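You operate a simulated robot arm through the tools that you are given. There is no shell and no other tool. Be economical: measure what you need, move in short steps, check, and stop when the job is done.

The job below is to be done with a simulated two-armed robot. You get a single attempt, and the scene is never put back.

TASK
Pick up the milk carton with the latest date from the top shelf by the door with one hand, pass it to the other hand and put it on the shelf under the wooden counter. Set down upright: milk carton.

Only the result counts: the job must be done as asked and must still hold three seconds after the hand-in. Knocking over, shifting, dropping, spilling or breaking anything else fails it.

THE ROBOT
Two 6-joint arms with two-finger grippers on one trunk, on a base that drives. Base frame: it is fixed to the floor where the robot stands at the start and does not move with it; the origin is under the middle of the robot, x ahead of it, y to its left, z up; the surface under the hand at the start is at about z = 82. Readings come in cm, degrees, newtons and seconds.
The left shoulder is at the start at [6, 14.4, 82.5], the right one opposite. With the tool pointing down near the work surface each hand reaches from about 28 to 70 cm from the robot's upright axis, wherever it stands, measured 20 degrees to its own side. Places, roughly: shelf under the wooden counter [-60, 110, 30]. Payload 2.45 kg a hand.
Tool frame (each hand has its own): the origin (TCP) lies between the finger pads and is the grasp point; the fingertips stand 2.6 cm ahead of it; z points along the fingers, y is the line along which they close. Largest opening 9.6 cm; the body of the gripper starts 6.9 cm behind the TCP.
Orientation is that of the tool frame in the base frame, as [roll, pitch, yaw] about the fixed x, y, z axes, in that order (R = Rz(yaw) Ry(pitch) Rx(roll)). With the fingers straight down and closing along the base's y, the tool's x points along the base's -x, its y along +y and its z along -z.

THE INTERFACE
- The arms move only by the tool apply_moves. It takes "left_deltas", "right_deltas" or both (then of equal length, played together; a hand with none holds still); each is a list of rows, each a list of 3 entries, a list of its own where there are three numbers: the turn, a rotation vector about the base's x, y, z in units of 6 degrees (1.0 is 6 degrees), then the shift along the base's x, y, z in units of 30 mm (1.0 is 30 mm), then the opening in per cent of the stroke, from 0 (shut) to 100 (fully open). In form: [[[rx, ry, rz], [tx, ty, tz], jaw], ...]. A call has 1 to 20 rows; each row shifts and turns the commanded pose from where the row before left it. A call with a number of a shift or a turn outside -1 to 1 is refused whole. Each row takes 0.2 s and may step no farther than 5 cm and 8.6 degrees from the row before; otherwise, or with a gripper value out of range, the whole call is refused. A pose out of reach is approached as far as the arm can. The call stops where the force on the tool passes 40 N (or 10 N more than at its start, if that is more) or the arm is blocked; 0.2 s more then pass. Each finger halts on what it meets, pressing with about 43 N; the grip force reading is that of the motor and also rises with nothing between the fingers. The clock runs only during rows and for 0.2 s after the last one: add rows that do not move to give the fingers time. The reply holds the time, the measured pose of the TCP, the force on the tool along the base axes, the opening and the grip force, in the units named above and with some noise, with the torque about the TCP (base axes, N m) and any sound that the robot's microphone picked up.
- Cameras (640 x 400 px; columns grow to the right, rows downward): "scene" is now at [13, -3.46, 143]; the picture's right is [-0.46, -0.89, 0.00], its down [-0.67, 0.34, -0.66] and it looks along [0.58, -0.30, -0.75] (base axes); focal length 280 px, centre (320, 200). "left" rides on the left gripper at [8.2, -0.3, -9.8] in its tool frame; the picture's right is [0.04, 1.00, 0.00], its down [-0.73, 0.03, -0.68] and it looks along [-0.68, 0.03, 0.73] (tool axes); focal length 256 px, centre (320, 200). "right" rides on the right gripper at [8.2, 0.3, -9.8] in its tool frame; the picture's right is [-0.04, 1.00, 0.00], its down [-0.73, -0.03, -0.68] and it looks along [-0.68, -0.03, 0.73] (tool axes); focal length 256 px, centre (320, 200). There is no depth. A picture from a camera that has moved, and an enlarged one, comes with that camera's place and axes in the base frame and with its lens.
- get_image(camera): a new picture of that camera. It takes no simulated time.
- lift_body(by): slides the trunk up (or, below 0, down) by that many cm; the arms and the scene camera ride with it, the base frame stays. It gives what a move gives, with no picture.
- base_move(legs): drives the robot by 1 to 6 legs, each [ahead, turn to the left] in cm and degrees, along the robot's own axes; the way and the turn of a leg run together, so that a leg with both is an arc; at most 150 cm and 180 degrees a leg. The arms and the cameras ride along, it lands a little off, and it stops where it bumps. It gives what a move gives.
- pan_tilt(pan, tilt): turns the head with the scene camera to pan (to the left, within 86 degrees either way) and tilt (down, from -29 to 69), counted from straight ahead of the robot. It gives what a move gives.
- close_up(camera, box): a new picture of the part [left, top, right, bottom] of that camera's present view, enlarged. It takes no simulated time.
- close_job(): hands the job in; it is judged then, once.

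Work in short steps. Places have to be worked out from the pictures, the camera data and where the tool is seen: move nearer, look again, correct. Check each grasp and each placing, and mend what went wrong. You have 120 turns and 108 pictures in all, those below and enlarged ones among them. Open the grippers and draw the arms clear of the work before you hand the job in, unless the task says otherwise; then end with one line.

The tools are called after "Call:" as name(argument=value, ...) on one line, values as JSON. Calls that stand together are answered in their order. apply_moves: Moves the arms, as the interface text tells. Its arguments: {"type":"object","properties":{"left_deltas":{"type":"array","items":{"type":"array"}},"right_deltas":{"type":"array","items":{"type":"array"}}},"required":[]} The other tools are called the same way: lift_body (by) slides the trunk up or down; base_move (legs) drives the base; pan_tilt (pan, tilt) turns the head that bears the scene camera; get_image (camera) takes a picture; close_up (camera, box) takes an enlarged picture of a part of a camera's view; close_job () hands the job in.

At the start:

```text
t: 0.0
left_position: [43.65, -4.26, 110.27]
left_tcp_rot: [-180.0, 0.0, -180.0]
left_wrist_force: [0.7, -1.0, 0.1]
left_moment: [0.03, -0.04, -0.01]
left_opening: 9.63
left_finger_force: 0.3
right_position: [35.19, -33.91, 104.6]
right_tcp_rot: [-180.0, 0.0, 179.9]
right_wrist_force: [0.4, -0.6, 0.1]
right_moment: [-0.02, -0.02, 0.01]
right_opening: 9.61
right_finger_force: 0.0
trunk travel left (down, up): [-45.0, 14.0]
robot x, y, heading: [0.09, 0.24, 0.2]
head pan, tilt: [-27.1, 49.0]
```

scene: 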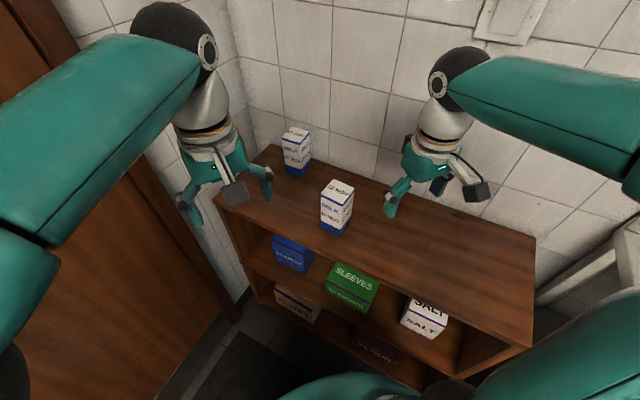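
right: 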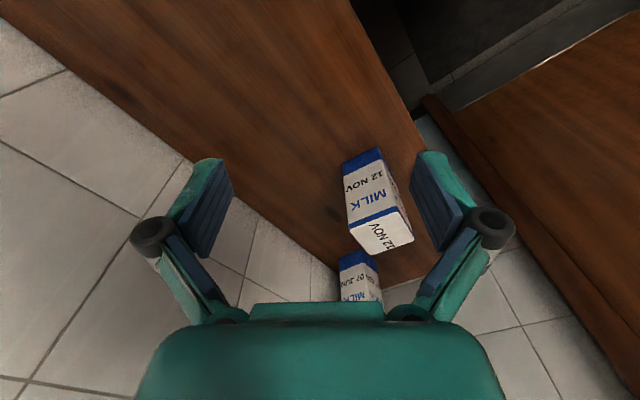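
left: 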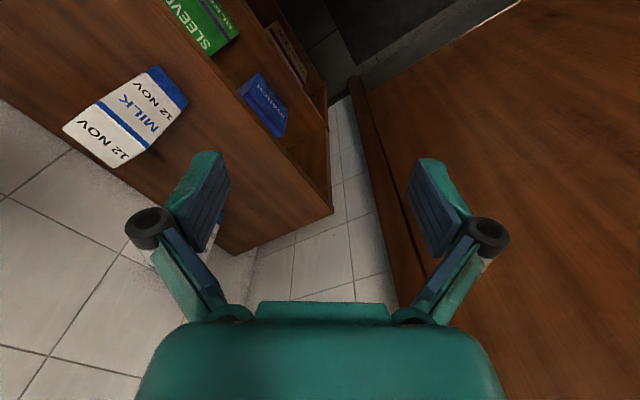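

The pictures show two milk cartons on the top board, one dated 12 NOV. I enlarge the scene view to read both dates.

Call:
close_up(camera="scene", box=[260, 110, 380, 250])

Call:
close_up(camera="right", box=[310, 140, 430, 310])

```text
2.86 times, centred on (320, 180) of scene
camera zoom: at [13.0, -3.46, 143.0], right [-0.46, -0.89, 0.0], down [-0.67, 0.34, -0.66], along [0.58, -0.3, -0.75], focal length 801 px, centre (320, 257)
```

zoom: 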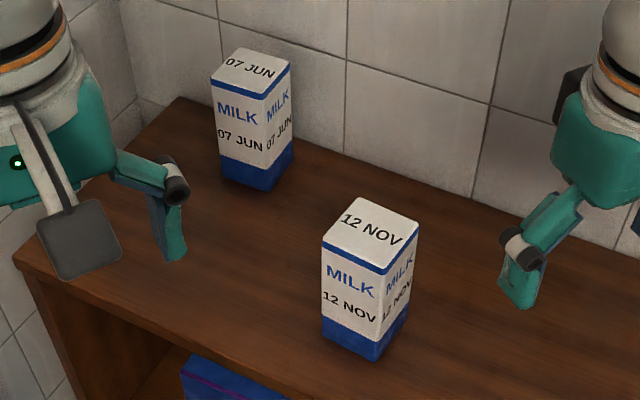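

```text
2.35 times, centred on (370, 225) of right
camera zoom: at [27.04, -33.66, 114.27], right [0.04, 1.0, 0.0], down [0.73, -0.03, 0.68], along [0.68, -0.03, -0.73], focal length 602 px, centre (202, 141)
```

zoom: 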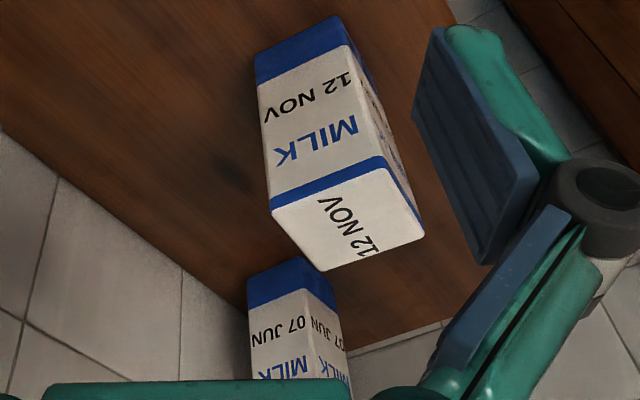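

The dates are 07 JUN and 12 NOV, so 12 NOV is the one. From the two views I put its top at about (51, -27.2, 94.7), about 6.3 cm wide with edges turned about 30°. Next I look toward the goal shelf.

Call:
pan_tilt(pan=86, tilt=35)

Call:
get_image(camera="scene")

```text
t: 1.9
left_position: [43.62, -4.31, 110.37]
left_tcp_rot: [180.0, 0.0, -180.0]
left_wrist_force: [-0.6, 0.3, -0.5]
left_moment: [0.03, -0.04, -0.02]
left_opening: 9.57
left_finger_force: 0.1
right_position: [35.08, -33.91, 104.45]
right_tcp_rot: [-180.0, 0.0, 180.0]
right_wrist_force: [0.4, -0.4, 0.0]
right_moment: [0.0, 0.0, 0.0]
right_opening: 9.61
right_finger_force: 0.1
trunk travel left (down, up): [-45.0, 14.0]
robot x, y, heading: [0.27, 0.08, 0.2]
head pan, tilt: [85.9, 35.0]
```

```text
102 pictures are left
camera scene: at [6.69, 8.88, 145.03], right [1.0, -0.07, 0.0], down [-0.04, -0.57, -0.82], along [0.06, 0.82, -0.57], focal length 280 px, centre (320, 200)
```

scene: 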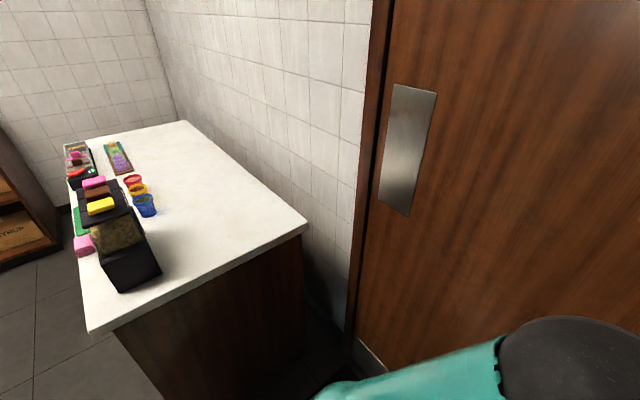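

The white-topped counter with the wooden body sits at the left rear. Its open side is not in view yet. I'll fetch the carton first: move the right hand above it, turned about 31°, and point the head back at it.

Call:
apply_moves(right_deltas=[[[0, 0, 0.86], [0.883, 0.372, 0], 100], [[0, 0, 0.86], [0.883, 0.372, 0], 100], [[0, 0, 0.86], [0.883, 0.372, 0], 100], [[0, 0, 0.86], [0.883, 0.372, 0], 100], [[0, 0, 0.86], [0.883, 0.372, 0], 100], [[0, 0, 0.86], [0.883, 0.372, 0], 100], [[0, 0, 0], [0, 0, 0], 100]])

Call:
pan_tilt(pan=-27, tilt=49)

Call:
get_image(camera="right")

Call:
close_up(camera="scene", box=[240, 80, 460, 260])

```text
t: 3.5
left_position: [43.62, -4.28, 110.29]
left_tcp_rot: [-180.0, 0.0, -180.0]
left_wrist_force: [0.6, -0.6, 0.1]
left_moment: [-0.01, 0.02, -0.02]
left_opening: 9.61
left_finger_force: 0.0
right_position: [50.93, -27.22, 104.6]
right_tcp_rot: [180.0, -0.1, -149.0]
right_wrist_force: [0.2, 0.1, -0.1]
right_moment: [0.0, -0.05, -0.03]
right_opening: 9.58
right_finger_force: 0.0
trunk travel left (down, up): [-45.0, 14.0]
robot x, y, heading: [-0.21, -0.25, 0.1]
head pan, tilt: [85.9, 35.0]
```

```text
t: 5.4
left_position: [43.76, -4.32, 110.31]
left_tcp_rot: [-179.9, 0.0, -180.0]
left_wrist_force: [-0.5, -0.1, 1.0]
left_moment: [-0.01, 0.03, 0.01]
left_opening: 9.59
left_finger_force: 0.0
right_position: [51.13, -27.32, 104.63]
right_tcp_rot: [180.0, 0.0, -148.9]
right_wrist_force: [-0.5, 0.1, -0.4]
right_moment: [0.01, -0.02, -0.01]
right_opening: 9.62
right_finger_force: 0.1
trunk travel left (down, up): [-45.0, 14.0]
robot x, y, heading: [0.3, -0.12, -0.1]
head pan, tilt: [-27.0, 49.0]
```

```text
101 pictures are left
camera right: at [43.98, -31.15, 114.31], right [-0.48, 0.88, 0.0], down [0.64, 0.35, 0.68], along [0.6, 0.33, -0.73], focal length 256 px, centre (320, 200)
```

right: 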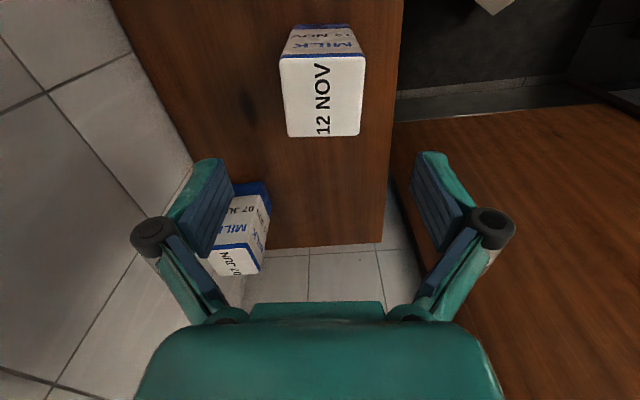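

```text
2.22 times, centred on (350, 170) of scene
camera zoom: at [13.03, -3.44, 142.99], right [-0.45, -0.89, 0.0], down [-0.67, 0.34, -0.66], along [0.58, -0.3, -0.76], focal length 623 px, centre (253, 267)
```

zoom: 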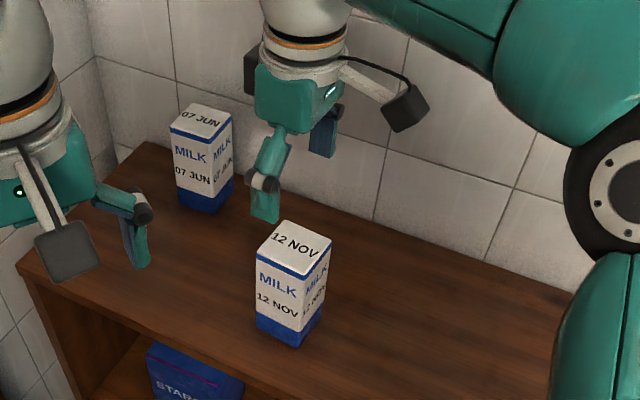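

The right hand is centred over the carton and square to it. I lower about 12.7 cm straight down, then close on the upper part, leaving the lower half free for the left hand.

Call:
apply_moves(right_deltas=[[[0, 0, 0], [0, 0, -0.85], 100], [[0, 0, 0], [0, 0, -0.85], 100], [[0, 0, 0], [0, 0, -0.85], 100], [[0, 0, 0], [0, 0, -0.85], 100], [[0, 0, 0], [0, 0, -0.85], 100], [[0, 0, 0], [0, 0, 0], 100]])

Call:
get_image(camera="right")

Call:
close_up(camera="scene", box=[240, 80, 460, 260])

```text
t: 6.8
left_position: [43.56, -4.27, 110.27]
left_tcp_rot: [180.0, 0.0, 180.0]
left_wrist_force: [0.2, -0.5, -0.3]
left_moment: [-0.03, 0.0, 0.0]
left_opening: 9.62
left_finger_force: 0.1
right_position: [50.92, -27.41, 91.76]
right_tcp_rot: [-180.0, 0.0, -149.0]
right_wrist_force: [-0.1, -0.7, -1.7]
right_moment: [-0.01, 0.0, 0.02]
right_opening: 9.59
right_finger_force: 0.1
trunk travel left (down, up): [-45.0, 14.0]
robot x, y, heading: [-0.09, -0.32, 0.2]
head pan, tilt: [-27.0, 49.0]
```

```text
99 pictures are left
camera right: at [43.93, -31.27, 101.51], right [-0.48, 0.88, 0.0], down [0.64, 0.35, 0.68], along [0.6, 0.33, -0.73], focal length 256 px, centre (320, 200)
```

right: 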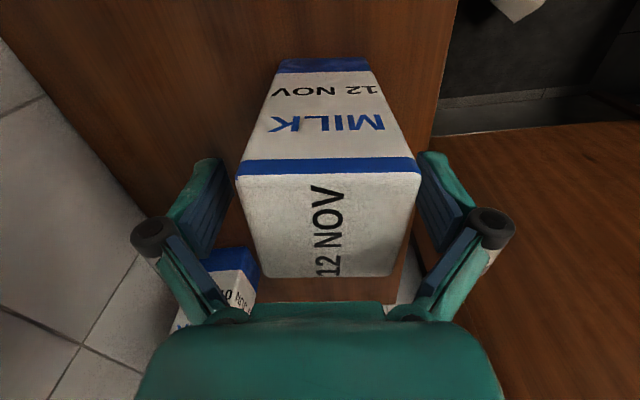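

```text
2.22 times, centred on (350, 170) of scene
camera zoom: at [13.01, -3.44, 142.99], right [-0.45, -0.89, 0.0], down [-0.67, 0.34, -0.66], along [0.58, -0.3, -0.75], focal length 623 px, centre (253, 267)
```

zoom: 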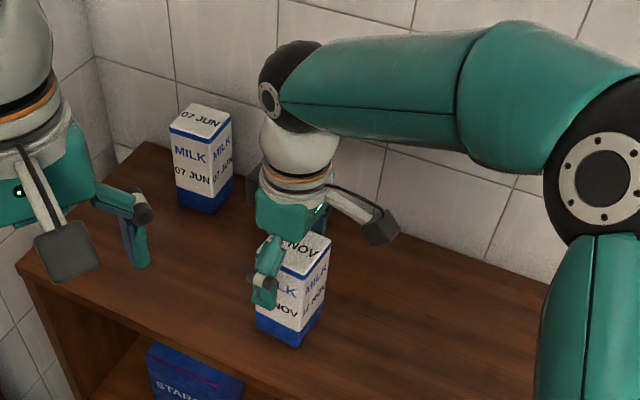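

The carton is between the fingers and nearly centred. I close.

Call:
apply_moves(right_deltas=[[[0, 0, 0], [0, 0, 0], 50], [[0, 0, 0], [0, 0, 0], 40], [[0, 0, 0], [0, 0, 0], 40], [[0, 0, 0], [0, 0, 0], 40], [[0, 0, 0], [0, 0, 0], 40]])

```text
t: 8.0
left_position: [43.66, -4.14, 110.27]
left_tcp_rot: [-179.9, -0.1, 180.0]
left_wrist_force: [-0.5, 0.6, -0.8]
left_moment: [-0.03, 0.02, -0.05]
left_opening: 9.61
left_finger_force: 0.0
right_position: [51.03, -27.29, 91.86]
right_tcp_rot: [-179.9, 0.0, -149.1]
right_wrist_force: [0.0, 0.8, 4.9]
right_moment: [0.33, 0.38, -0.04]
right_opening: 5.97
right_finger_force: 43.5
trunk travel left (down, up): [-45.0, 14.0]
robot x, y, heading: [-0.15, 0.04, -0.1]
head pan, tilt: [-27.0, 49.0]
```

Gripped at 5.97 cm with 43 N. I lift it about 12 cm.

Call:
apply_moves(right_deltas=[[[0, 0, 0], [0, 0, 0.3], 40], [[0, 0, 0], [0, 0, 0.7], 40], [[0, 0, 0], [0, 0, 0.8], 40], [[0, 0, 0], [0, 0, 0.8], 40], [[0, 0, 0], [0, 0, 0.8], 40], [[0, 0, 0], [0, 0, 0.6], 40], [[0, 0, 0], [0, 0, 0], 40]])

Call:
get_image(camera="scene")

```text
t: 9.6
left_position: [43.64, -4.32, 110.26]
left_tcp_rot: [-179.9, 0.0, 179.9]
left_wrist_force: [0.5, 0.5, 0.0]
left_moment: [-0.01, 0.02, 0.01]
left_opening: 9.59
left_finger_force: 0.1
right_position: [50.99, -27.3, 103.76]
right_tcp_rot: [179.9, 0.0, -149.0]
right_wrist_force: [0.2, -0.8, -5.1]
right_moment: [0.02, -0.01, 0.0]
right_opening: 5.98
right_finger_force: 42.6
trunk travel left (down, up): [-45.0, 14.0]
robot x, y, heading: [0.24, 0.17, -0.2]
head pan, tilt: [-27.0, 49.0]
```

```text
97 pictures are left
camera scene: at [13.08, -3.47, 142.98], right [-0.45, -0.89, 0.0], down [-0.67, 0.34, -0.66], along [0.58, -0.3, -0.76], focal length 280 px, centre (320, 200)
```

scene: 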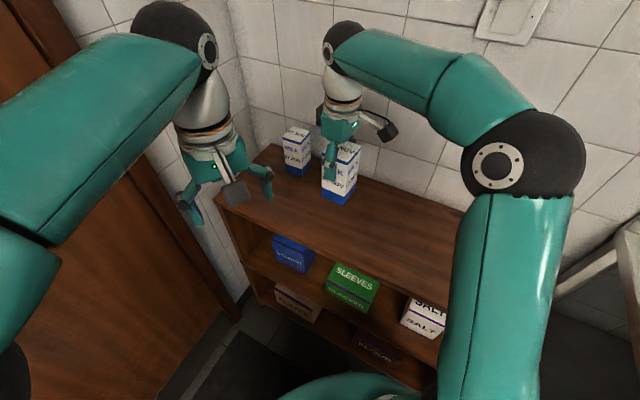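

The carton is held and free (about 0.5 kg). For the pass, the left hand will come in horizontally from the left, heading -y with its nose about 33° down, and grip below the right fingers. I stage the left hand first: step away, yaw -90°, then tilt.

Call:
apply_moves(left_deltas=[[[0, 0, -1], [-0.05, 0.5, 0], 100], [[0, 0, -1], [-0.05, 0.5, 0], 100], [[0, 0, -1], [-0.05, 0.5, 0], 100], [[0, 0, -1], [-0.05, 0.5, 0], 100], [[0, 0, -1], [-0.05, 0.5, 0], 100], [[0, 0, -1], [-0.05, 0.5, 0], 100], [[0, 0, -1], [-0.05, 0.5, 0], 100], [[0, 0, -1], [-0.05, 0.5, 0], 100], [[0, 0, -1], [-0.05, 0.5, 0], 100], [[0, 0, -1], [0, 0, 0], 100], [[0, 0, -1], [0, 0, 0], 100], [[0, 0, -1], [0, 0, 0], 100], [[0, 0, -1], [0, 0, 0], 100], [[0, 0, -1], [0, 0, 0], 100], [[0, 0, -1], [0, 0, 0], 100], [[0, 0, 0], [0, 0, 0], 100]])

```text
t: 13.0
left_position: [42.38, 9.24, 110.34]
left_tcp_rot: [-179.8, 0.0, 89.9]
left_wrist_force: [-0.1, -0.1, 0.2]
left_moment: [0.03, 0.01, 0.01]
left_opening: 9.62
left_finger_force: 0.0
right_position: [51.05, -27.11, 103.76]
right_tcp_rot: [-180.0, 0.0, -149.0]
right_wrist_force: [-0.3, -0.4, -5.1]
right_moment: [0.0, -0.02, 0.01]
right_opening: 5.96
right_finger_force: 42.9
trunk travel left (down, up): [-45.0, 14.0]
robot x, y, heading: [0.45, 0.02, 0.1]
head pan, tilt: [-27.0, 49.0]
```

Left is staged. I tilt it while bringing the right hand, with the carton, to about (42, -6, 112), turned +59° so its camera faces away.

Call:
apply_moves(left_deltas=[[[-0.95, 0, 0], [0, 0, -0.1], 100], [[-0.95, 0, 0], [0, 0, -0.1], 100], [[-0.95, 0, 0], [0, 0, -0.1], 100], [[-0.95, 0, 0], [0, 0, -0.1], 100], [[-0.95, 0, 0], [0, 0, -0.1], 100], [[-0.95, 0, 0], [0, 0, -0.1], 100], [[-0.95, 0, 0], [0, 0, -0.1], 100], [[-0.95, 0, 0], [0, 0, -0.1], 100], [[-0.95, 0, 0], [0, 0, -0.1], 100], [[-0.95, 0, 0], [0, 0, -0.1], 100], [[0, 0, 0], [0, 0, 0], 100]], right_deltas=[[[0, 0, 0.983], [-0.3, 0.7, 0.273], 40], [[0, 0, 0.983], [-0.3, 0.7, 0.273], 40], [[0, 0, 0.983], [-0.3, 0.7, 0.273], 40], [[0, 0, 0.983], [-0.3, 0.7, 0.273], 40], [[0, 0, 0.983], [-0.3, 0.7, 0.273], 40], [[0, 0, 0.983], [-0.3, 0.7, 0.273], 40], [[0, 0, 0.983], [-0.3, 0.7, 0.273], 40], [[0, 0, 0.983], [-0.3, 0.7, 0.273], 40], [[0, 0, 0.983], [-0.3, 0.7, 0.273], 40], [[0, 0, 0.983], [-0.3, 0.7, 0.273], 40], [[0, 0, 0], [0, 0, 0], 40]])

Call:
pan_tilt(pan=-5, tilt=40)

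Call:
get_image(camera="scene")

Call:
get_image(camera="left")

```text
t: 15.4
left_position: [42.4, 9.18, 107.43]
left_tcp_rot: [-179.9, 57.1, 89.9]
left_wrist_force: [-1.1, 0.1, -0.6]
left_moment: [0.0, -0.01, 0.02]
left_opening: 9.59
left_finger_force: 0.1
right_position: [41.9, -6.17, 112.22]
right_tcp_rot: [179.9, 0.0, -90.0]
right_wrist_force: [0.1, -0.1, -4.1]
right_moment: [0.04, 0.02, -0.02]
right_opening: 5.96
right_finger_force: 42.8
trunk travel left (down, up): [-45.0, 14.0]
robot x, y, heading: [0.11, 0.23, -0.0]
head pan, tilt: [-27.0, 49.0]
```

```text
t: 16.3
left_position: [42.43, 9.29, 107.29]
left_tcp_rot: [-179.9, 57.0, 90.1]
left_wrist_force: [0.4, 0.0, 0.8]
left_moment: [0.0, -0.01, 0.0]
left_opening: 9.58
left_finger_force: 0.1
right_position: [41.96, -6.25, 111.92]
right_tcp_rot: [179.9, 0.1, -90.0]
right_wrist_force: [0.6, -0.1, -4.8]
right_moment: [0.03, 0.0, 0.01]
right_opening: 5.95
right_finger_force: 43.5
trunk travel left (down, up): [-45.0, 14.0]
robot x, y, heading: [-0.07, 0.12, 0.1]
head pan, tilt: [-5.0, 40.0]
```

```text
96 pictures are left
camera scene: at [14.58, -0.65, 144.26], right [-0.09, -1.0, 0.0], down [-0.64, 0.06, -0.77], along [0.76, -0.07, -0.64], focal length 280 px, centre (320, 200)
```

scene: 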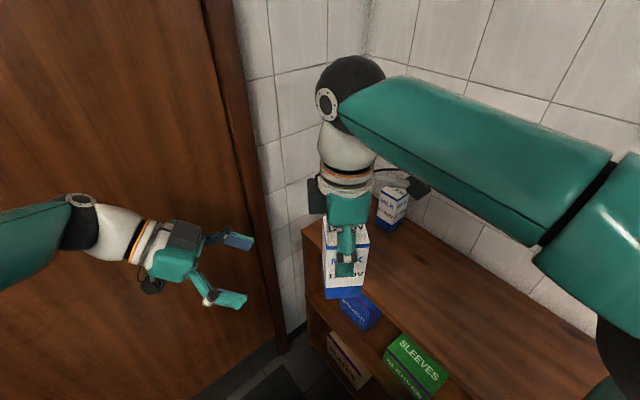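

```text
95 pictures are left
camera left: at [42.1, 21.77, 105.89], right [1.0, 0.02, -0.03], down [0.03, 0.17, 0.98], along [0.03, -0.99, 0.17], focal length 256 px, centre (320, 200)
```

left: 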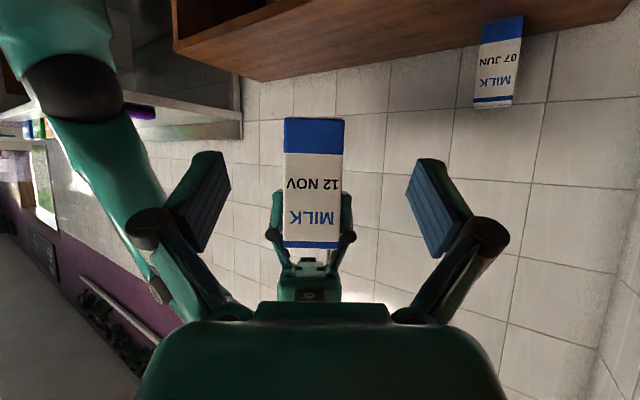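

The left camera shows the carton square on, from z ≈ 102.5 to 114.7, with the right fingertips at about 109.3. I move the left hand in horizontally until its TCP is at (42, -6, 106.2).

Call:
apply_moves(left_deltas=[[[0, 0, 0], [-0.02, -0.85, -0.065], 100], [[0, 0, 0], [-0.02, -0.85, -0.065], 100], [[0, 0, 0], [-0.02, -0.85, -0.065], 100], [[0, 0, 0], [-0.02, -0.85, -0.065], 100], [[0, 0, 0], [-0.02, -0.85, -0.065], 100], [[0, 0, 0], [-0.02, -0.8, -0.065], 100], [[0, 0, 0], [0, 0, 0], 100]])

Call:
get_image(camera="left")

Call:
close_up(camera="scene", box=[220, 130, 460, 330])

```text
t: 17.9
left_position: [42.1, -5.89, 106.16]
left_tcp_rot: [179.9, 57.0, 90.0]
left_wrist_force: [-0.4, 0.5, -0.1]
left_moment: [0.03, 0.01, 0.01]
left_opening: 9.57
left_finger_force: 0.0
right_position: [41.85, -6.1, 112.1]
right_tcp_rot: [179.9, -0.1, -90.0]
right_wrist_force: [0.5, 0.1, -5.7]
right_moment: [0.04, 0.04, 0.03]
right_opening: 5.96
right_finger_force: 42.7
trunk travel left (down, up): [-45.0, 14.0]
robot x, y, heading: [0.21, 0.09, 0.0]
head pan, tilt: [-5.0, 40.0]
```

```text
94 pictures are left
camera left: at [41.79, 6.57, 104.73], right [1.0, 0.02, -0.03], down [0.03, 0.17, 0.98], along [0.03, -0.99, 0.17], focal length 256 px, centre (320, 200)
```

left: 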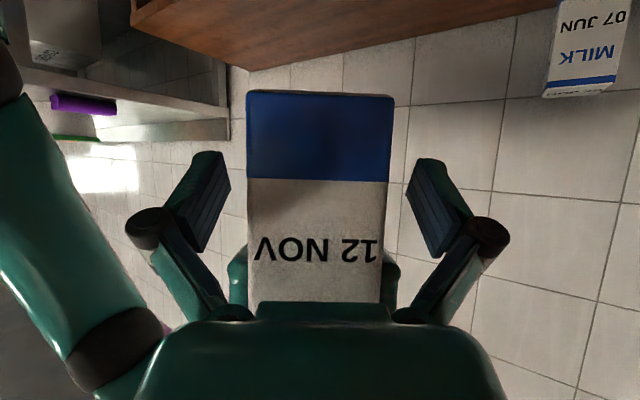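

```text
2.00 times, centred on (340, 230) of scene
camera zoom: at [14.58, -0.63, 144.27], right [-0.09, -1.0, 0.0], down [-0.64, 0.06, -0.77], along [0.76, -0.07, -0.64], focal length 561 px, centre (280, 140)
```

zoom: 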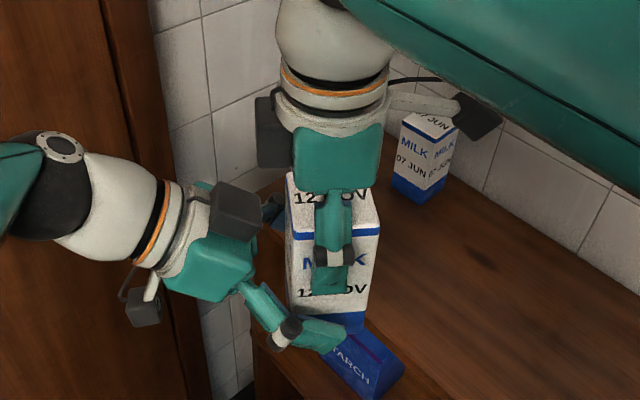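

The carton is centred between the left fingers, below the right ones. I close the left hand.

Call:
apply_moves(left_deltas=[[[0, 0, 0], [0, 0, 0], 60], [[0, 0, 0], [0, 0, 0], 40], [[0, 0, 0], [0, 0, 0], 40], [[0, 0, 0], [0, 0, 0], 40], [[0, 0, 0], [0, 0, 0], 40]])

```text
t: 19.1
left_position: [41.93, -6.07, 106.19]
left_tcp_rot: [-179.9, 56.9, 89.9]
left_wrist_force: [-9.0, 3.9, 3.7]
left_moment: [-0.08, 0.04, -0.29]
left_opening: 5.96
left_finger_force: 43.4
right_position: [42.14, -6.31, 111.98]
right_tcp_rot: [-179.9, 0.0, -90.1]
right_wrist_force: [9.9, -4.2, -9.2]
right_moment: [-0.15, -0.65, 0.24]
right_opening: 5.94
right_finger_force: 42.9
trunk travel left (down, up): [-45.0, 14.0]
robot x, y, heading: [-0.22, 0.45, 0.2]
head pan, tilt: [-5.0, 40.0]
```

Both hands hold it (5.96 cm, 43 N). I open the right hand and raise it clear.

Call:
apply_moves(right_deltas=[[[0, 0, 0], [0, 0, 0], 70], [[0, 0, 0], [0, 0, 0], 85], [[0, 0, 0], [0, 0, 0], 85], [[0, 0, 0], [0, 0, 0], 85]])

Call:
get_image(camera="scene")

```text
t: 20.1
left_position: [41.92, -6.06, 106.2]
left_tcp_rot: [-179.9, 57.0, 90.0]
left_wrist_force: [1.0, 0.9, 1.1]
left_moment: [0.04, 0.0, -0.02]
left_opening: 5.97
left_finger_force: 43.2
right_position: [42.02, -6.28, 112.04]
right_tcp_rot: [179.9, 0.1, -89.9]
right_wrist_force: [0.4, -1.0, -0.2]
right_moment: [-0.03, -0.02, -0.01]
right_opening: 8.16
right_finger_force: 0.1
trunk travel left (down, up): [-45.0, 14.0]
robot x, y, heading: [-0.07, -0.09, 0.1]
head pan, tilt: [-5.0, 40.0]
```

```text
92 pictures are left
camera scene: at [14.58, -0.65, 144.27], right [-0.09, -1.0, 0.0], down [-0.64, 0.06, -0.77], along [0.76, -0.07, -0.64], focal length 280 px, centre (320, 200)
```

scene: 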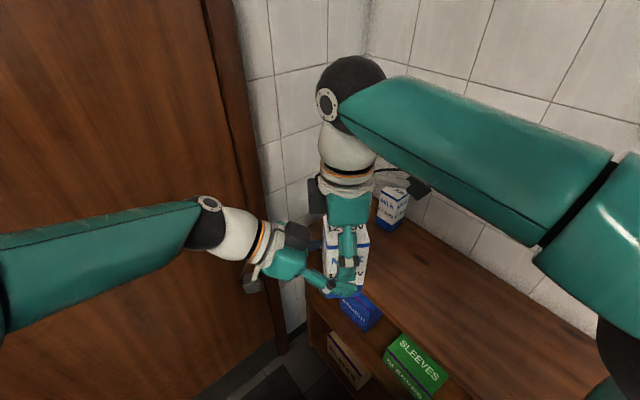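

The right hand is open. I raise it about 10 cm and check that the carton stays with the left hand.

Call:
apply_moves(right_deltas=[[[0, 0, 0], [0, 0, 0.3], 85], [[0, 0, 0], [0, 0, 0.7], 85], [[0, 0, 0], [0, 0, 0.8], 85], [[0, 0, 0], [0, 0, 0.8], 85], [[0, 0, 0], [0, 0, 0.8], 85], [[0, 0, 0], [0, 0, 0], 85]])

Call:
get_image(camera="scene")

```text
t: 21.5
left_position: [42.13, -5.98, 106.14]
left_tcp_rot: [-179.9, 56.9, 90.1]
left_wrist_force: [0.4, -0.2, 0.6]
left_moment: [0.04, -0.03, 0.02]
left_opening: 5.94
left_finger_force: 42.5
right_position: [41.5, -6.34, 120.91]
right_tcp_rot: [180.0, 0.1, -90.0]
right_wrist_force: [-0.8, -0.2, 0.4]
right_moment: [-0.02, -0.01, 0.0]
right_opening: 8.18
right_finger_force: 0.1
right hand out of reach, approached as far as the arm can: row 5
trunk travel left (down, up): [-45.0, 14.0]
robot x, y, heading: [0.1, 0.15, 0.1]
head pan, tilt: [-5.0, 40.0]
```

```text
91 pictures are left
camera scene: at [14.62, -0.63, 144.26], right [-0.09, -1.0, 0.0], down [-0.64, 0.06, -0.77], along [0.76, -0.07, -0.64], focal length 280 px, centre (320, 200)
```

scene: 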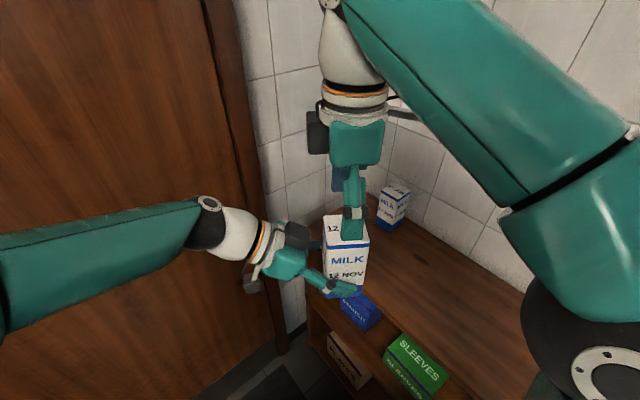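

The carton is in the left hand and the right fingers are above its top. I draw the right hand away to the right and back, then look behind to plan the drive.

Call:
apply_moves(right_deltas=[[[0, 0, 0], [-0.1, -0.9, 0], 85], [[0, 0, 0], [-0.1, -0.9, 0], 85], [[0, 0, 0], [-0.1, -0.9, 0], 85], [[0, 0, 0], [-0.1, -0.9, 0], 85], [[0, 0, 0], [-0.3, -0.9, -0.3], 85], [[0, 0, 0], [-0.4, -0.9, -0.5], 85], [[0, 0, 0], [-0.4, -0.9, -0.5], 85], [[0, 0, 0], [-0.4, -0.9, -0.5], 85], [[0, 0, 0], [-0.4, -0.5, -0.5], 85], [[0, 0, 0], [0, 0, 0], 85]])

Call:
get_image(camera="scene")

Call:
pan_tilt(pan=-86, tilt=40)

Call:
get_image(camera="scene")

Call:
pan_tilt(pan=86, tilt=60)

Call:
get_image(camera="scene")

```text
t: 23.7
left_position: [42.14, -5.88, 106.16]
left_tcp_rot: [-180.0, 57.0, 90.0]
left_wrist_force: [0.1, 0.0, -0.4]
left_moment: [0.05, 0.0, 0.0]
left_opening: 5.96
left_finger_force: 42.5
right_position: [34.6, -29.58, 113.98]
right_tcp_rot: [179.9, 0.0, -90.1]
right_wrist_force: [0.3, 0.2, 0.4]
right_moment: [-0.01, 0.02, 0.0]
right_opening: 8.16
right_finger_force: 0.2
trunk travel left (down, up): [-45.0, 14.0]
robot x, y, heading: [-0.09, 0.15, -0.1]
head pan, tilt: [-5.0, 40.0]
```

```text
90 pictures are left
camera scene: at [14.6, -0.64, 144.27], right [-0.09, -1.0, 0.0], down [-0.64, 0.06, -0.77], along [0.76, -0.07, -0.64], focal length 280 px, centre (320, 200)
```

scene: 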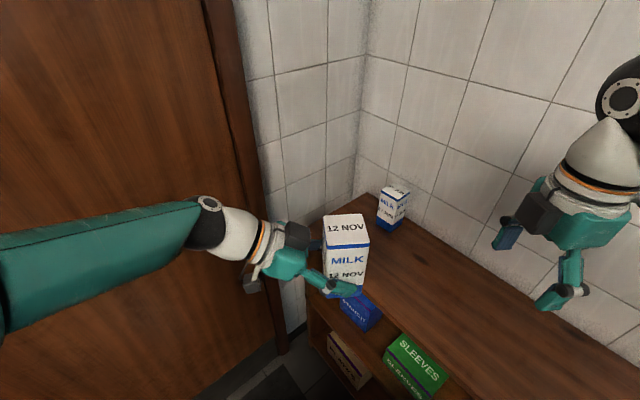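

```text
t: 25.2
left_position: [41.98, -6.0, 106.1]
left_tcp_rot: [-179.9, 57.0, 90.0]
left_wrist_force: [-0.7, -0.3, 0.6]
left_moment: [0.04, 0.03, 0.01]
left_opening: 5.94
left_finger_force: 42.9
right_position: [34.52, -29.45, 114.06]
right_tcp_rot: [179.9, 0.0, -90.1]
right_wrist_force: [-0.2, -0.6, -0.4]
right_moment: [-0.04, -0.01, 0.0]
right_opening: 8.14
right_finger_force: 0.1
trunk travel left (down, up): [-45.0, 14.0]
robot x, y, heading: [0.08, -0.09, -0.0]
head pan, tilt: [-85.9, 40.0]
```

```text
89 pictures are left
camera scene: at [6.7, -8.39, 144.27], right [-1.0, -0.07, 0.0], down [-0.05, 0.64, -0.77], along [0.05, -0.76, -0.64], focal length 280 px, centre (320, 200)
```

scene: 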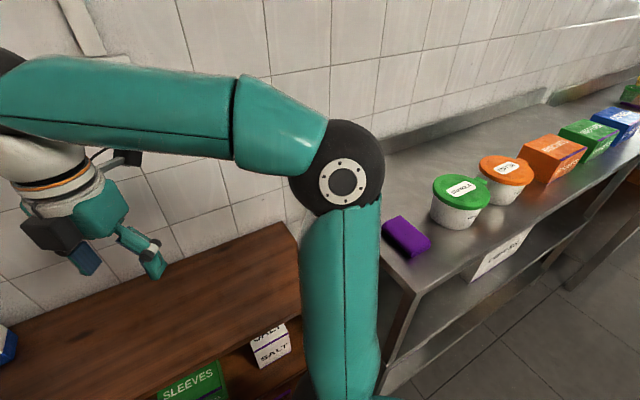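

```text
t: 27.8
left_position: [42.04, -5.83, 106.23]
left_tcp_rot: [-179.9, 56.9, 90.0]
left_wrist_force: [0.2, 1.1, 1.3]
left_moment: [0.02, -0.02, 0.01]
left_opening: 5.94
left_finger_force: 42.9
right_position: [34.56, -29.53, 114.0]
right_tcp_rot: [179.9, 0.0, -90.0]
right_wrist_force: [0.2, 0.1, -0.6]
right_moment: [0.01, 0.0, -0.02]
right_opening: 8.17
right_finger_force: 0.1
trunk travel left (down, up): [-45.0, 14.0]
robot x, y, heading: [-0.14, 0.54, 0.1]
head pan, tilt: [85.9, 60.0]
```

```text
88 pictures are left
camera scene: at [6.57, 6.74, 141.6], right [1.0, -0.07, 0.0], down [-0.06, -0.86, -0.5], along [0.04, 0.5, -0.87], focal length 280 px, centre (320, 200)
```

scene: 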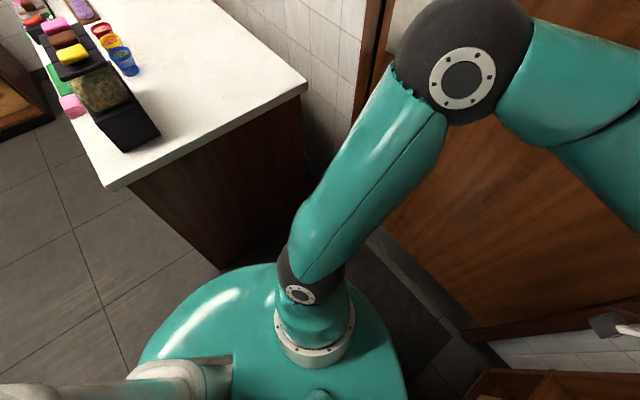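

The left hand holds the carton securely. From the views, the counter runs parallel to the door wall. Its front face looks away from that wall, and the steel table is on my right. I'll turn left 33.5° to square up with the room, then check the rear left before backing out.

Call:
base_move(legs=[[0, 33.5]])

Call:
pan_tilt(pan=86, tilt=40)

Call:
get_image(camera="scene")

Call:
pan_tilt(pan=-86, tilt=40)

Call:
get_image(camera="scene")

```text
t: 30.0
left_position: [38.44, 18.38, 106.11]
left_tcp_rot: [-179.9, 57.0, 123.8]
left_wrist_force: [0.1, -0.1, -0.2]
left_moment: [0.04, 0.06, -0.03]
left_opening: 5.93
left_finger_force: 43.4
right_position: [45.27, -5.32, 113.96]
right_tcp_rot: [179.9, 0.0, -56.3]
right_wrist_force: [-0.4, 0.2, -0.5]
right_moment: [-0.02, 0.02, 0.01]
right_opening: 8.16
right_finger_force: 0.1
trunk travel left (down, up): [-45.0, 14.0]
robot x, y, heading: [1.14, -1.49, 33.3]
head pan, tilt: [85.9, 60.0]
```

```text
t: 30.9
left_position: [38.39, 18.45, 106.23]
left_tcp_rot: [-179.9, 57.1, 123.7]
left_wrist_force: [-0.5, -0.1, -0.4]
left_moment: [0.04, 0.01, 0.01]
left_opening: 5.96
left_finger_force: 43.2
right_position: [45.2, -5.28, 114.06]
right_tcp_rot: [180.0, 0.0, -56.4]
right_wrist_force: [-0.1, -0.5, 0.5]
right_moment: [0.03, 0.05, -0.02]
right_opening: 8.17
right_finger_force: 0.0
trunk travel left (down, up): [-45.0, 14.0]
robot x, y, heading: [1.21, -1.59, 33.4]
head pan, tilt: [85.9, 40.0]
```

```text
87 pictures are left
camera scene: at [2.16, 9.12, 144.27], right [0.87, 0.49, 0.0], down [0.31, -0.56, -0.77], along [-0.38, 0.67, -0.64], focal length 280 px, centre (320, 200)
```

scene: 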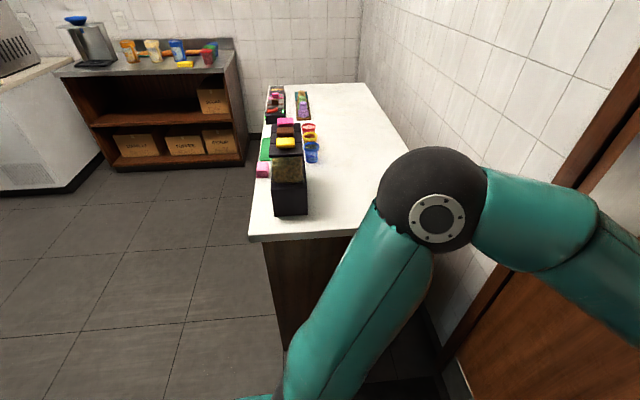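

```text
t: 33.5
left_position: [38.36, 18.37, 106.07]
left_tcp_rot: [-179.8, 57.0, 123.7]
left_wrist_force: [0.4, 0.0, 1.3]
left_moment: [0.04, 0.04, 0.01]
left_opening: 5.97
left_finger_force: 43.2
right_position: [45.21, -5.4, 114.02]
right_tcp_rot: [180.0, -0.1, -56.3]
right_wrist_force: [1.0, 0.5, -1.0]
right_moment: [0.01, -0.02, -0.02]
right_opening: 8.17
right_finger_force: 0.1
trunk travel left (down, up): [-45.0, 14.0]
robot x, y, heading: [1.17, -1.49, 33.4]
head pan, tilt: [-85.9, 40.0]
```

```text
86 pictures are left
camera scene: at [11.48, -5.01, 144.27], right [-0.79, -0.61, 0.0], down [-0.39, 0.51, -0.77], along [0.47, -0.61, -0.64], focal length 280 px, centre (320, 200)
```

scene: 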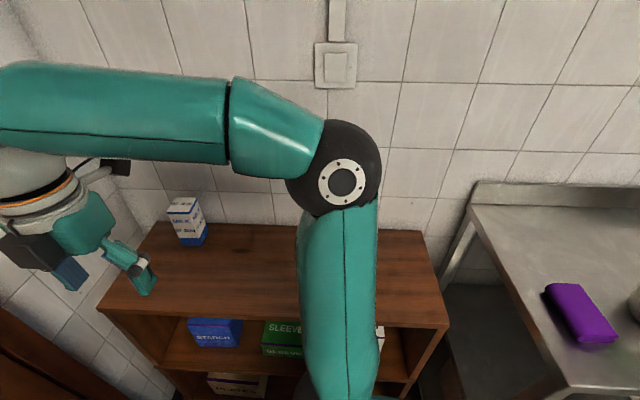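

The floor on the left is open and the route is clear. I back out 75 cm along the aisle, then turn left to face along the counter.

Call:
base_move(legs=[[-75, 0], [0, 90]])

Call:
pan_tilt(pan=-30, tilt=35)

Call:
get_image(camera="scene")

```text
t: 39.3
left_position: [-35.44, -10.69, 105.87]
left_tcp_rot: [-179.2, 57.1, 145.5]
left_wrist_force: [0.0, 1.1, -0.5]
left_moment: [0.02, 0.0, -0.04]
left_opening: 5.98
left_finger_force: 42.9
right_position: [-20.62, -30.16, 114.24]
right_tcp_rot: [-180.0, -0.1, -34.9]
right_wrist_force: [-0.2, 0.0, 0.4]
right_moment: [-0.04, -0.03, 0.0]
right_opening: 8.17
right_finger_force: 0.1
trunk travel left (down, up): [-45.0, 14.0]
robot x, y, heading: [-64.16, -41.83, 44.2]
head pan, tilt: [-85.9, 40.0]
stopped in leg 2: the robot was blocked; the commanded pose is now the measured one
```

```text
t: 40.5
left_position: [-35.41, -10.98, 106.06]
left_tcp_rot: [-179.4, 56.8, 145.2]
left_wrist_force: [0.4, 0.1, -0.1]
left_moment: [0.05, 0.07, 0.0]
left_opening: 5.98
left_finger_force: 43.3
right_position: [-20.42, -30.56, 114.21]
right_tcp_rot: [-179.9, -0.1, -35.1]
right_wrist_force: [1.3, -0.3, -0.3]
right_moment: [-0.02, -0.03, 0.01]
right_opening: 8.15
right_finger_force: 0.1
trunk travel left (down, up): [-45.0, 14.0]
robot x, y, heading: [-64.19, -41.84, 44.3]
head pan, tilt: [-30.0, 35.0]
```

```text
85 pictures are left
camera scene: at [-51.16, -35.51, 145.02], right [0.24, -0.97, 0.0], down [-0.56, -0.14, -0.82], along [0.79, 0.2, -0.57], focal length 280 px, centre (320, 200)
```

scene: 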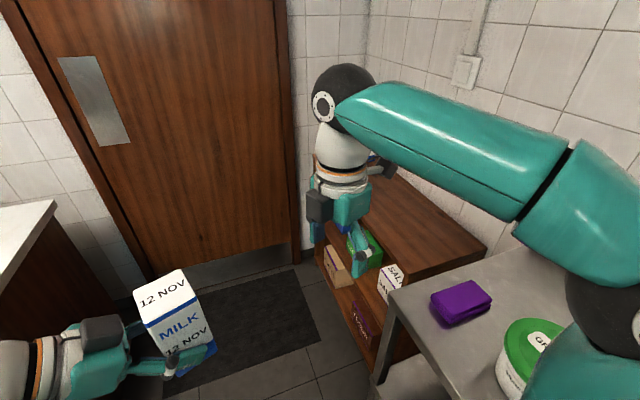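

The turn was blocked after 11°, possibly by the right arm or base against the steel table. I look right and left before anything else.

Call:
pan_tilt(pan=-86, tilt=55)

Call:
get_image(camera="scene")

Call:
pan_tilt(pan=86, tilt=50)

Call:
get_image(camera="scene")

```text
t: 41.8
left_position: [-35.25, -11.03, 105.97]
left_tcp_rot: [-179.5, 56.9, 145.1]
left_wrist_force: [0.7, -0.6, 0.1]
left_moment: [0.03, 0.02, 0.01]
left_opening: 5.94
left_finger_force: 43.1
right_position: [-20.4, -30.62, 114.17]
right_tcp_rot: [-179.9, -0.1, -35.1]
right_wrist_force: [-0.6, -0.7, 1.3]
right_moment: [-0.01, 0.0, -0.02]
right_opening: 8.16
right_finger_force: 0.0
trunk travel left (down, up): [-45.0, 14.0]
robot x, y, heading: [-63.84, -42.05, 44.2]
head pan, tilt: [-85.9, 55.0]
```

```text
84 pictures are left
camera scene: at [-54.34, -42.44, 142.21], right [-0.67, -0.75, 0.0], down [-0.61, 0.55, -0.57], along [0.43, -0.38, -0.82], focal length 280 px, centre (320, 200)
```

scene: 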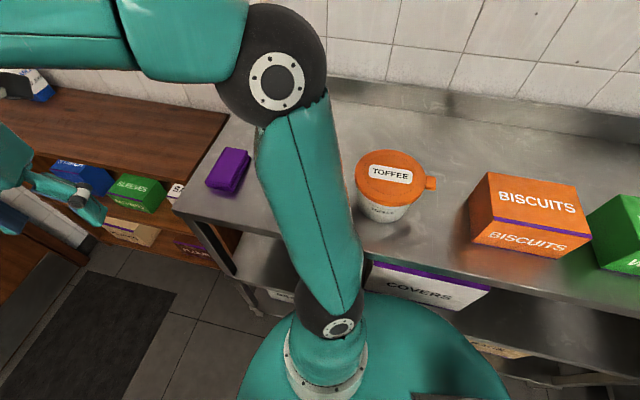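

```text
t: 44.4
left_position: [-35.33, -10.99, 106.12]
left_tcp_rot: [-179.5, 56.8, 145.2]
left_wrist_force: [0.5, 0.4, 0.7]
left_moment: [0.03, 0.01, 0.02]
left_opening: 5.97
left_finger_force: 43.4
right_position: [-20.33, -30.54, 114.23]
right_tcp_rot: [-179.9, 0.1, -35.1]
right_wrist_force: [-0.4, -1.1, 0.8]
right_moment: [-0.01, 0.0, 0.02]
right_opening: 8.16
right_finger_force: 0.0
trunk travel left (down, up): [-45.0, 14.0]
robot x, y, heading: [-64.05, -41.94, 44.3]
head pan, tilt: [85.9, 50.0]
```

```text
83 pictures are left
camera scene: at [-64.67, -31.74, 142.86], right [0.77, 0.64, 0.0], down [0.49, -0.59, -0.64], along [-0.41, 0.49, -0.77], focal length 280 px, centre (320, 200)
```

scene: 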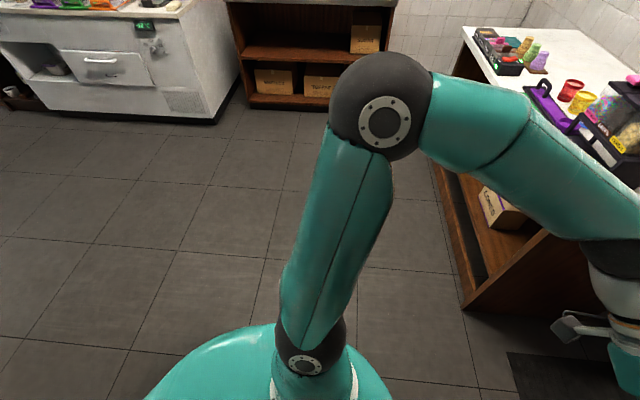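

The tub positions match the earlier view, so nothing has been shifted. The base side seems to be touching the steel table's front. I drive ahead a little, which moves away from the table, then continue turning left.

Call:
base_move(legs=[[22, 0], [0, 30]])

```text
t: 47.3
left_position: [-32.79, 12.09, 105.95]
left_tcp_rot: [-179.2, 56.7, 165.4]
left_wrist_force: [-0.2, -0.2, 0.4]
left_moment: [-0.01, 0.02, -0.01]
left_opening: 5.94
left_finger_force: 42.7
right_position: [-12.25, -1.18, 114.38]
right_tcp_rot: [-179.9, -0.1, -14.9]
right_wrist_force: [-0.7, -0.4, -0.7]
right_moment: [0.01, -0.07, 0.02]
right_opening: 8.15
right_finger_force: 0.0
trunk travel left (down, up): [-45.0, 14.0]
robot x, y, heading: [-49.83, -26.53, 57.3]
head pan, tilt: [85.9, 50.0]
stopped in leg 2: the robot was blocked; the commanded pose is now the measured one
```

Blocked again after 13°, so I suspect the rear-right base corner or the right arm. I look down on the right side.

Call:
pan_tilt(pan=-86, tilt=65)

Call:
get_image(camera="scene")

Call:
pan_tilt(pan=-45, tilt=45)

Call:
get_image(camera="scene")

```text
t: 49.9
left_position: [-32.59, 11.87, 105.91]
left_tcp_rot: [-179.2, 56.8, 165.2]
left_wrist_force: [-0.9, -0.6, -0.4]
left_moment: [0.0, 0.04, 0.0]
left_opening: 5.95
left_finger_force: 43.2
right_position: [-12.03, -1.4, 114.37]
right_tcp_rot: [-179.8, 0.0, -15.2]
right_wrist_force: [-0.8, 0.2, -0.6]
right_moment: [-0.04, 0.0, -0.02]
right_opening: 8.16
right_finger_force: 0.0
trunk travel left (down, up): [-45.0, 14.0]
robot x, y, heading: [-49.88, -27.15, 57.2]
head pan, tilt: [-85.9, 65.0]
```

```text
82 pictures are left
camera scene: at [-41.2, -24.29, 141.04], right [-0.48, -0.88, 0.0], down [-0.79, 0.44, -0.42], along [0.37, -0.2, -0.91], focal length 280 px, centre (320, 200)
```

scene: 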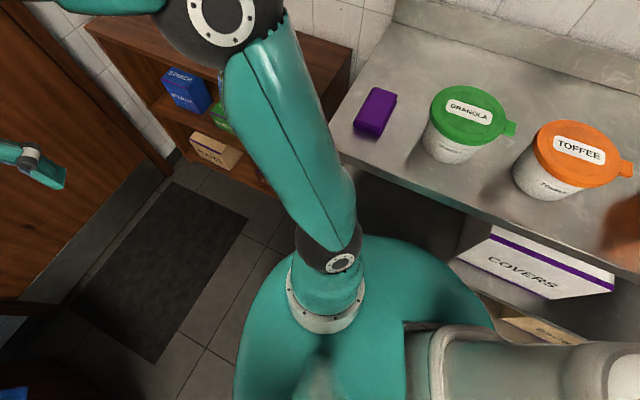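

```text
t: 51.0
left_position: [-32.63, 12.01, 105.96]
left_tcp_rot: [-179.2, 56.7, 165.3]
left_wrist_force: [0.0, 0.0, -0.1]
left_moment: [-0.02, 0.04, 0.01]
left_opening: 5.96
left_finger_force: 43.1
right_position: [-11.91, -1.28, 114.31]
right_tcp_rot: [-179.8, -0.1, -15.2]
right_wrist_force: [0.0, 0.0, -0.5]
right_moment: [0.01, -0.02, 0.02]
right_opening: 8.15
right_finger_force: 0.0
trunk travel left (down, up): [-45.0, 14.0]
robot x, y, heading: [-49.85, -26.27, 57.0]
head pan, tilt: [-45.0, 45.0]
```

```text
81 pictures are left
camera scene: at [-38.57, -19.66, 143.54], right [0.21, -0.98, 0.0], down [-0.69, -0.15, -0.71], along [0.69, 0.15, -0.71], focal length 280 px, centre (320, 200)
```

scene: 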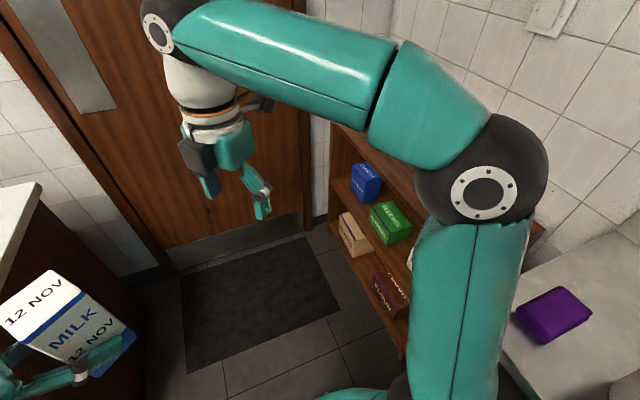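

Nothing on the table has moved. The front of the base is round, so it must be the rear-right body catching the table. I'll raise the trunk for clearance, turn right instead so the rear swings into open floor, and back out diagonally.

Call:
lift_body(by=13)

Call:
base_move(legs=[[0, -35]])

Call:
pan_tilt(pan=-70, tilt=55)

Call:
get_image(camera="scene")

```text
t: 52.6
left_position: [-32.75, 12.06, 118.99]
left_tcp_rot: [-179.2, 56.7, 165.3]
left_wrist_force: [-0.5, 0.3, -4.8]
left_moment: [0.0, -0.01, 0.02]
left_opening: 5.96
left_finger_force: 43.2
right_position: [-11.91, -1.39, 127.35]
right_tcp_rot: [-179.8, 0.1, -15.1]
right_wrist_force: [0.1, 0.5, -0.3]
right_moment: [0.03, 0.01, -0.01]
right_opening: 8.17
right_finger_force: 0.1
trunk travel left (down, up): [-58.0, 1.0]
robot x, y, heading: [-50.06, -26.16, 57.3]
head pan, tilt: [-45.0, 45.0]
```

```text
t: 54.9
left_position: [-13.98, -4.92, 119.01]
left_tcp_rot: [-179.2, 56.7, 130.3]
left_wrist_force: [0.9, 0.2, -5.0]
left_moment: [0.07, 0.0, -0.01]
left_opening: 5.96
left_finger_force: 42.8
right_position: [-4.82, -27.79, 127.3]
right_tcp_rot: [-179.8, 0.0, -50.2]
right_wrist_force: [0.0, 0.1, 0.1]
right_moment: [0.0, 0.0, 0.01]
right_opening: 8.17
right_finger_force: 0.0
trunk travel left (down, up): [-58.0, 1.0]
robot x, y, heading: [-51.4, -24.46, 22.6]
head pan, tilt: [-45.0, 45.0]
```

```text
t: 55.8
left_position: [-14.23, -4.96, 119.08]
left_tcp_rot: [-179.1, 56.8, 130.3]
left_wrist_force: [0.3, 0.5, -5.0]
left_moment: [0.02, 0.05, 0.01]
left_opening: 5.95
left_finger_force: 43.1
right_position: [-4.77, -27.84, 127.33]
right_tcp_rot: [-179.8, 0.0, -50.1]
right_wrist_force: [-0.3, 0.5, 0.0]
right_moment: [-0.02, -0.03, -0.03]
right_opening: 8.15
right_finger_force: 0.1
trunk travel left (down, up): [-58.0, 1.0]
robot x, y, heading: [-50.94, -24.68, 22.3]
head pan, tilt: [-70.0, 55.0]
```

```text
80 pictures are left
camera scene: at [-40.64, -27.42, 155.21], right [-0.74, -0.67, 0.0], down [-0.55, 0.6, -0.57], along [0.39, -0.42, -0.82], focal length 280 px, centre (320, 200)
```

scene: 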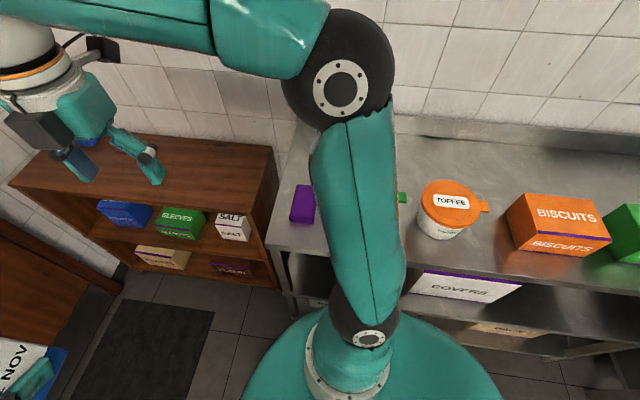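

The right turn worked and the carton's 5 N weight shows on the left wrist. I turn right 20° more and back out diagonally into the open floor.

Call:
base_move(legs=[[0, -20], [-100, 0]])

Call:
pan_tilt(pan=40, tilt=30)

Call:
get_image(camera="scene")

```text
t: 62.2
left_position: [-109.37, -22.91, 118.98]
left_tcp_rot: [-179.3, 56.6, 110.0]
left_wrist_force: [0.1, -0.1, -5.0]
left_moment: [0.09, -0.03, 0.02]
left_opening: 5.95
left_finger_force: 43.2
right_position: [-108.64, -47.47, 127.39]
right_tcp_rot: [-179.6, 0.1, -70.3]
right_wrist_force: [-0.2, 0.3, -0.1]
right_moment: [0.01, -0.03, 0.02]
right_opening: 8.16
right_finger_force: 0.0
trunk travel left (down, up): [-58.0, 1.0]
robot x, y, heading: [-151.31, -28.5, 2.3]
head pan, tilt: [-70.0, 55.0]
```

```text
t: 64.1
left_position: [-109.41, -23.01, 119.08]
left_tcp_rot: [-179.2, 56.7, 110.0]
left_wrist_force: [0.6, -0.2, -5.0]
left_moment: [0.06, 0.0, 0.02]
left_opening: 5.96
left_finger_force: 42.5
right_position: [-108.41, -47.6, 127.46]
right_tcp_rot: [-179.7, 0.0, -70.1]
right_wrist_force: [-0.7, -0.6, 0.3]
right_moment: [-0.06, -0.01, 0.02]
right_opening: 8.12
right_finger_force: 0.0
trunk travel left (down, up): [-58.0, 1.0]
robot x, y, heading: [-151.11, -28.9, 2.2]
head pan, tilt: [40.0, 30.0]
```

```text
79 pictures are left
camera scene: at [-138.11, -22.21, 158.8], right [0.67, -0.74, 0.0], down [-0.37, -0.34, -0.87], along [0.64, 0.58, -0.5], focal length 280 px, centre (320, 200)
```

scene: 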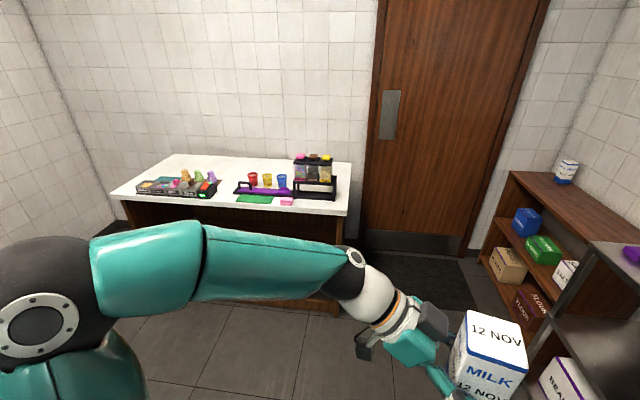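

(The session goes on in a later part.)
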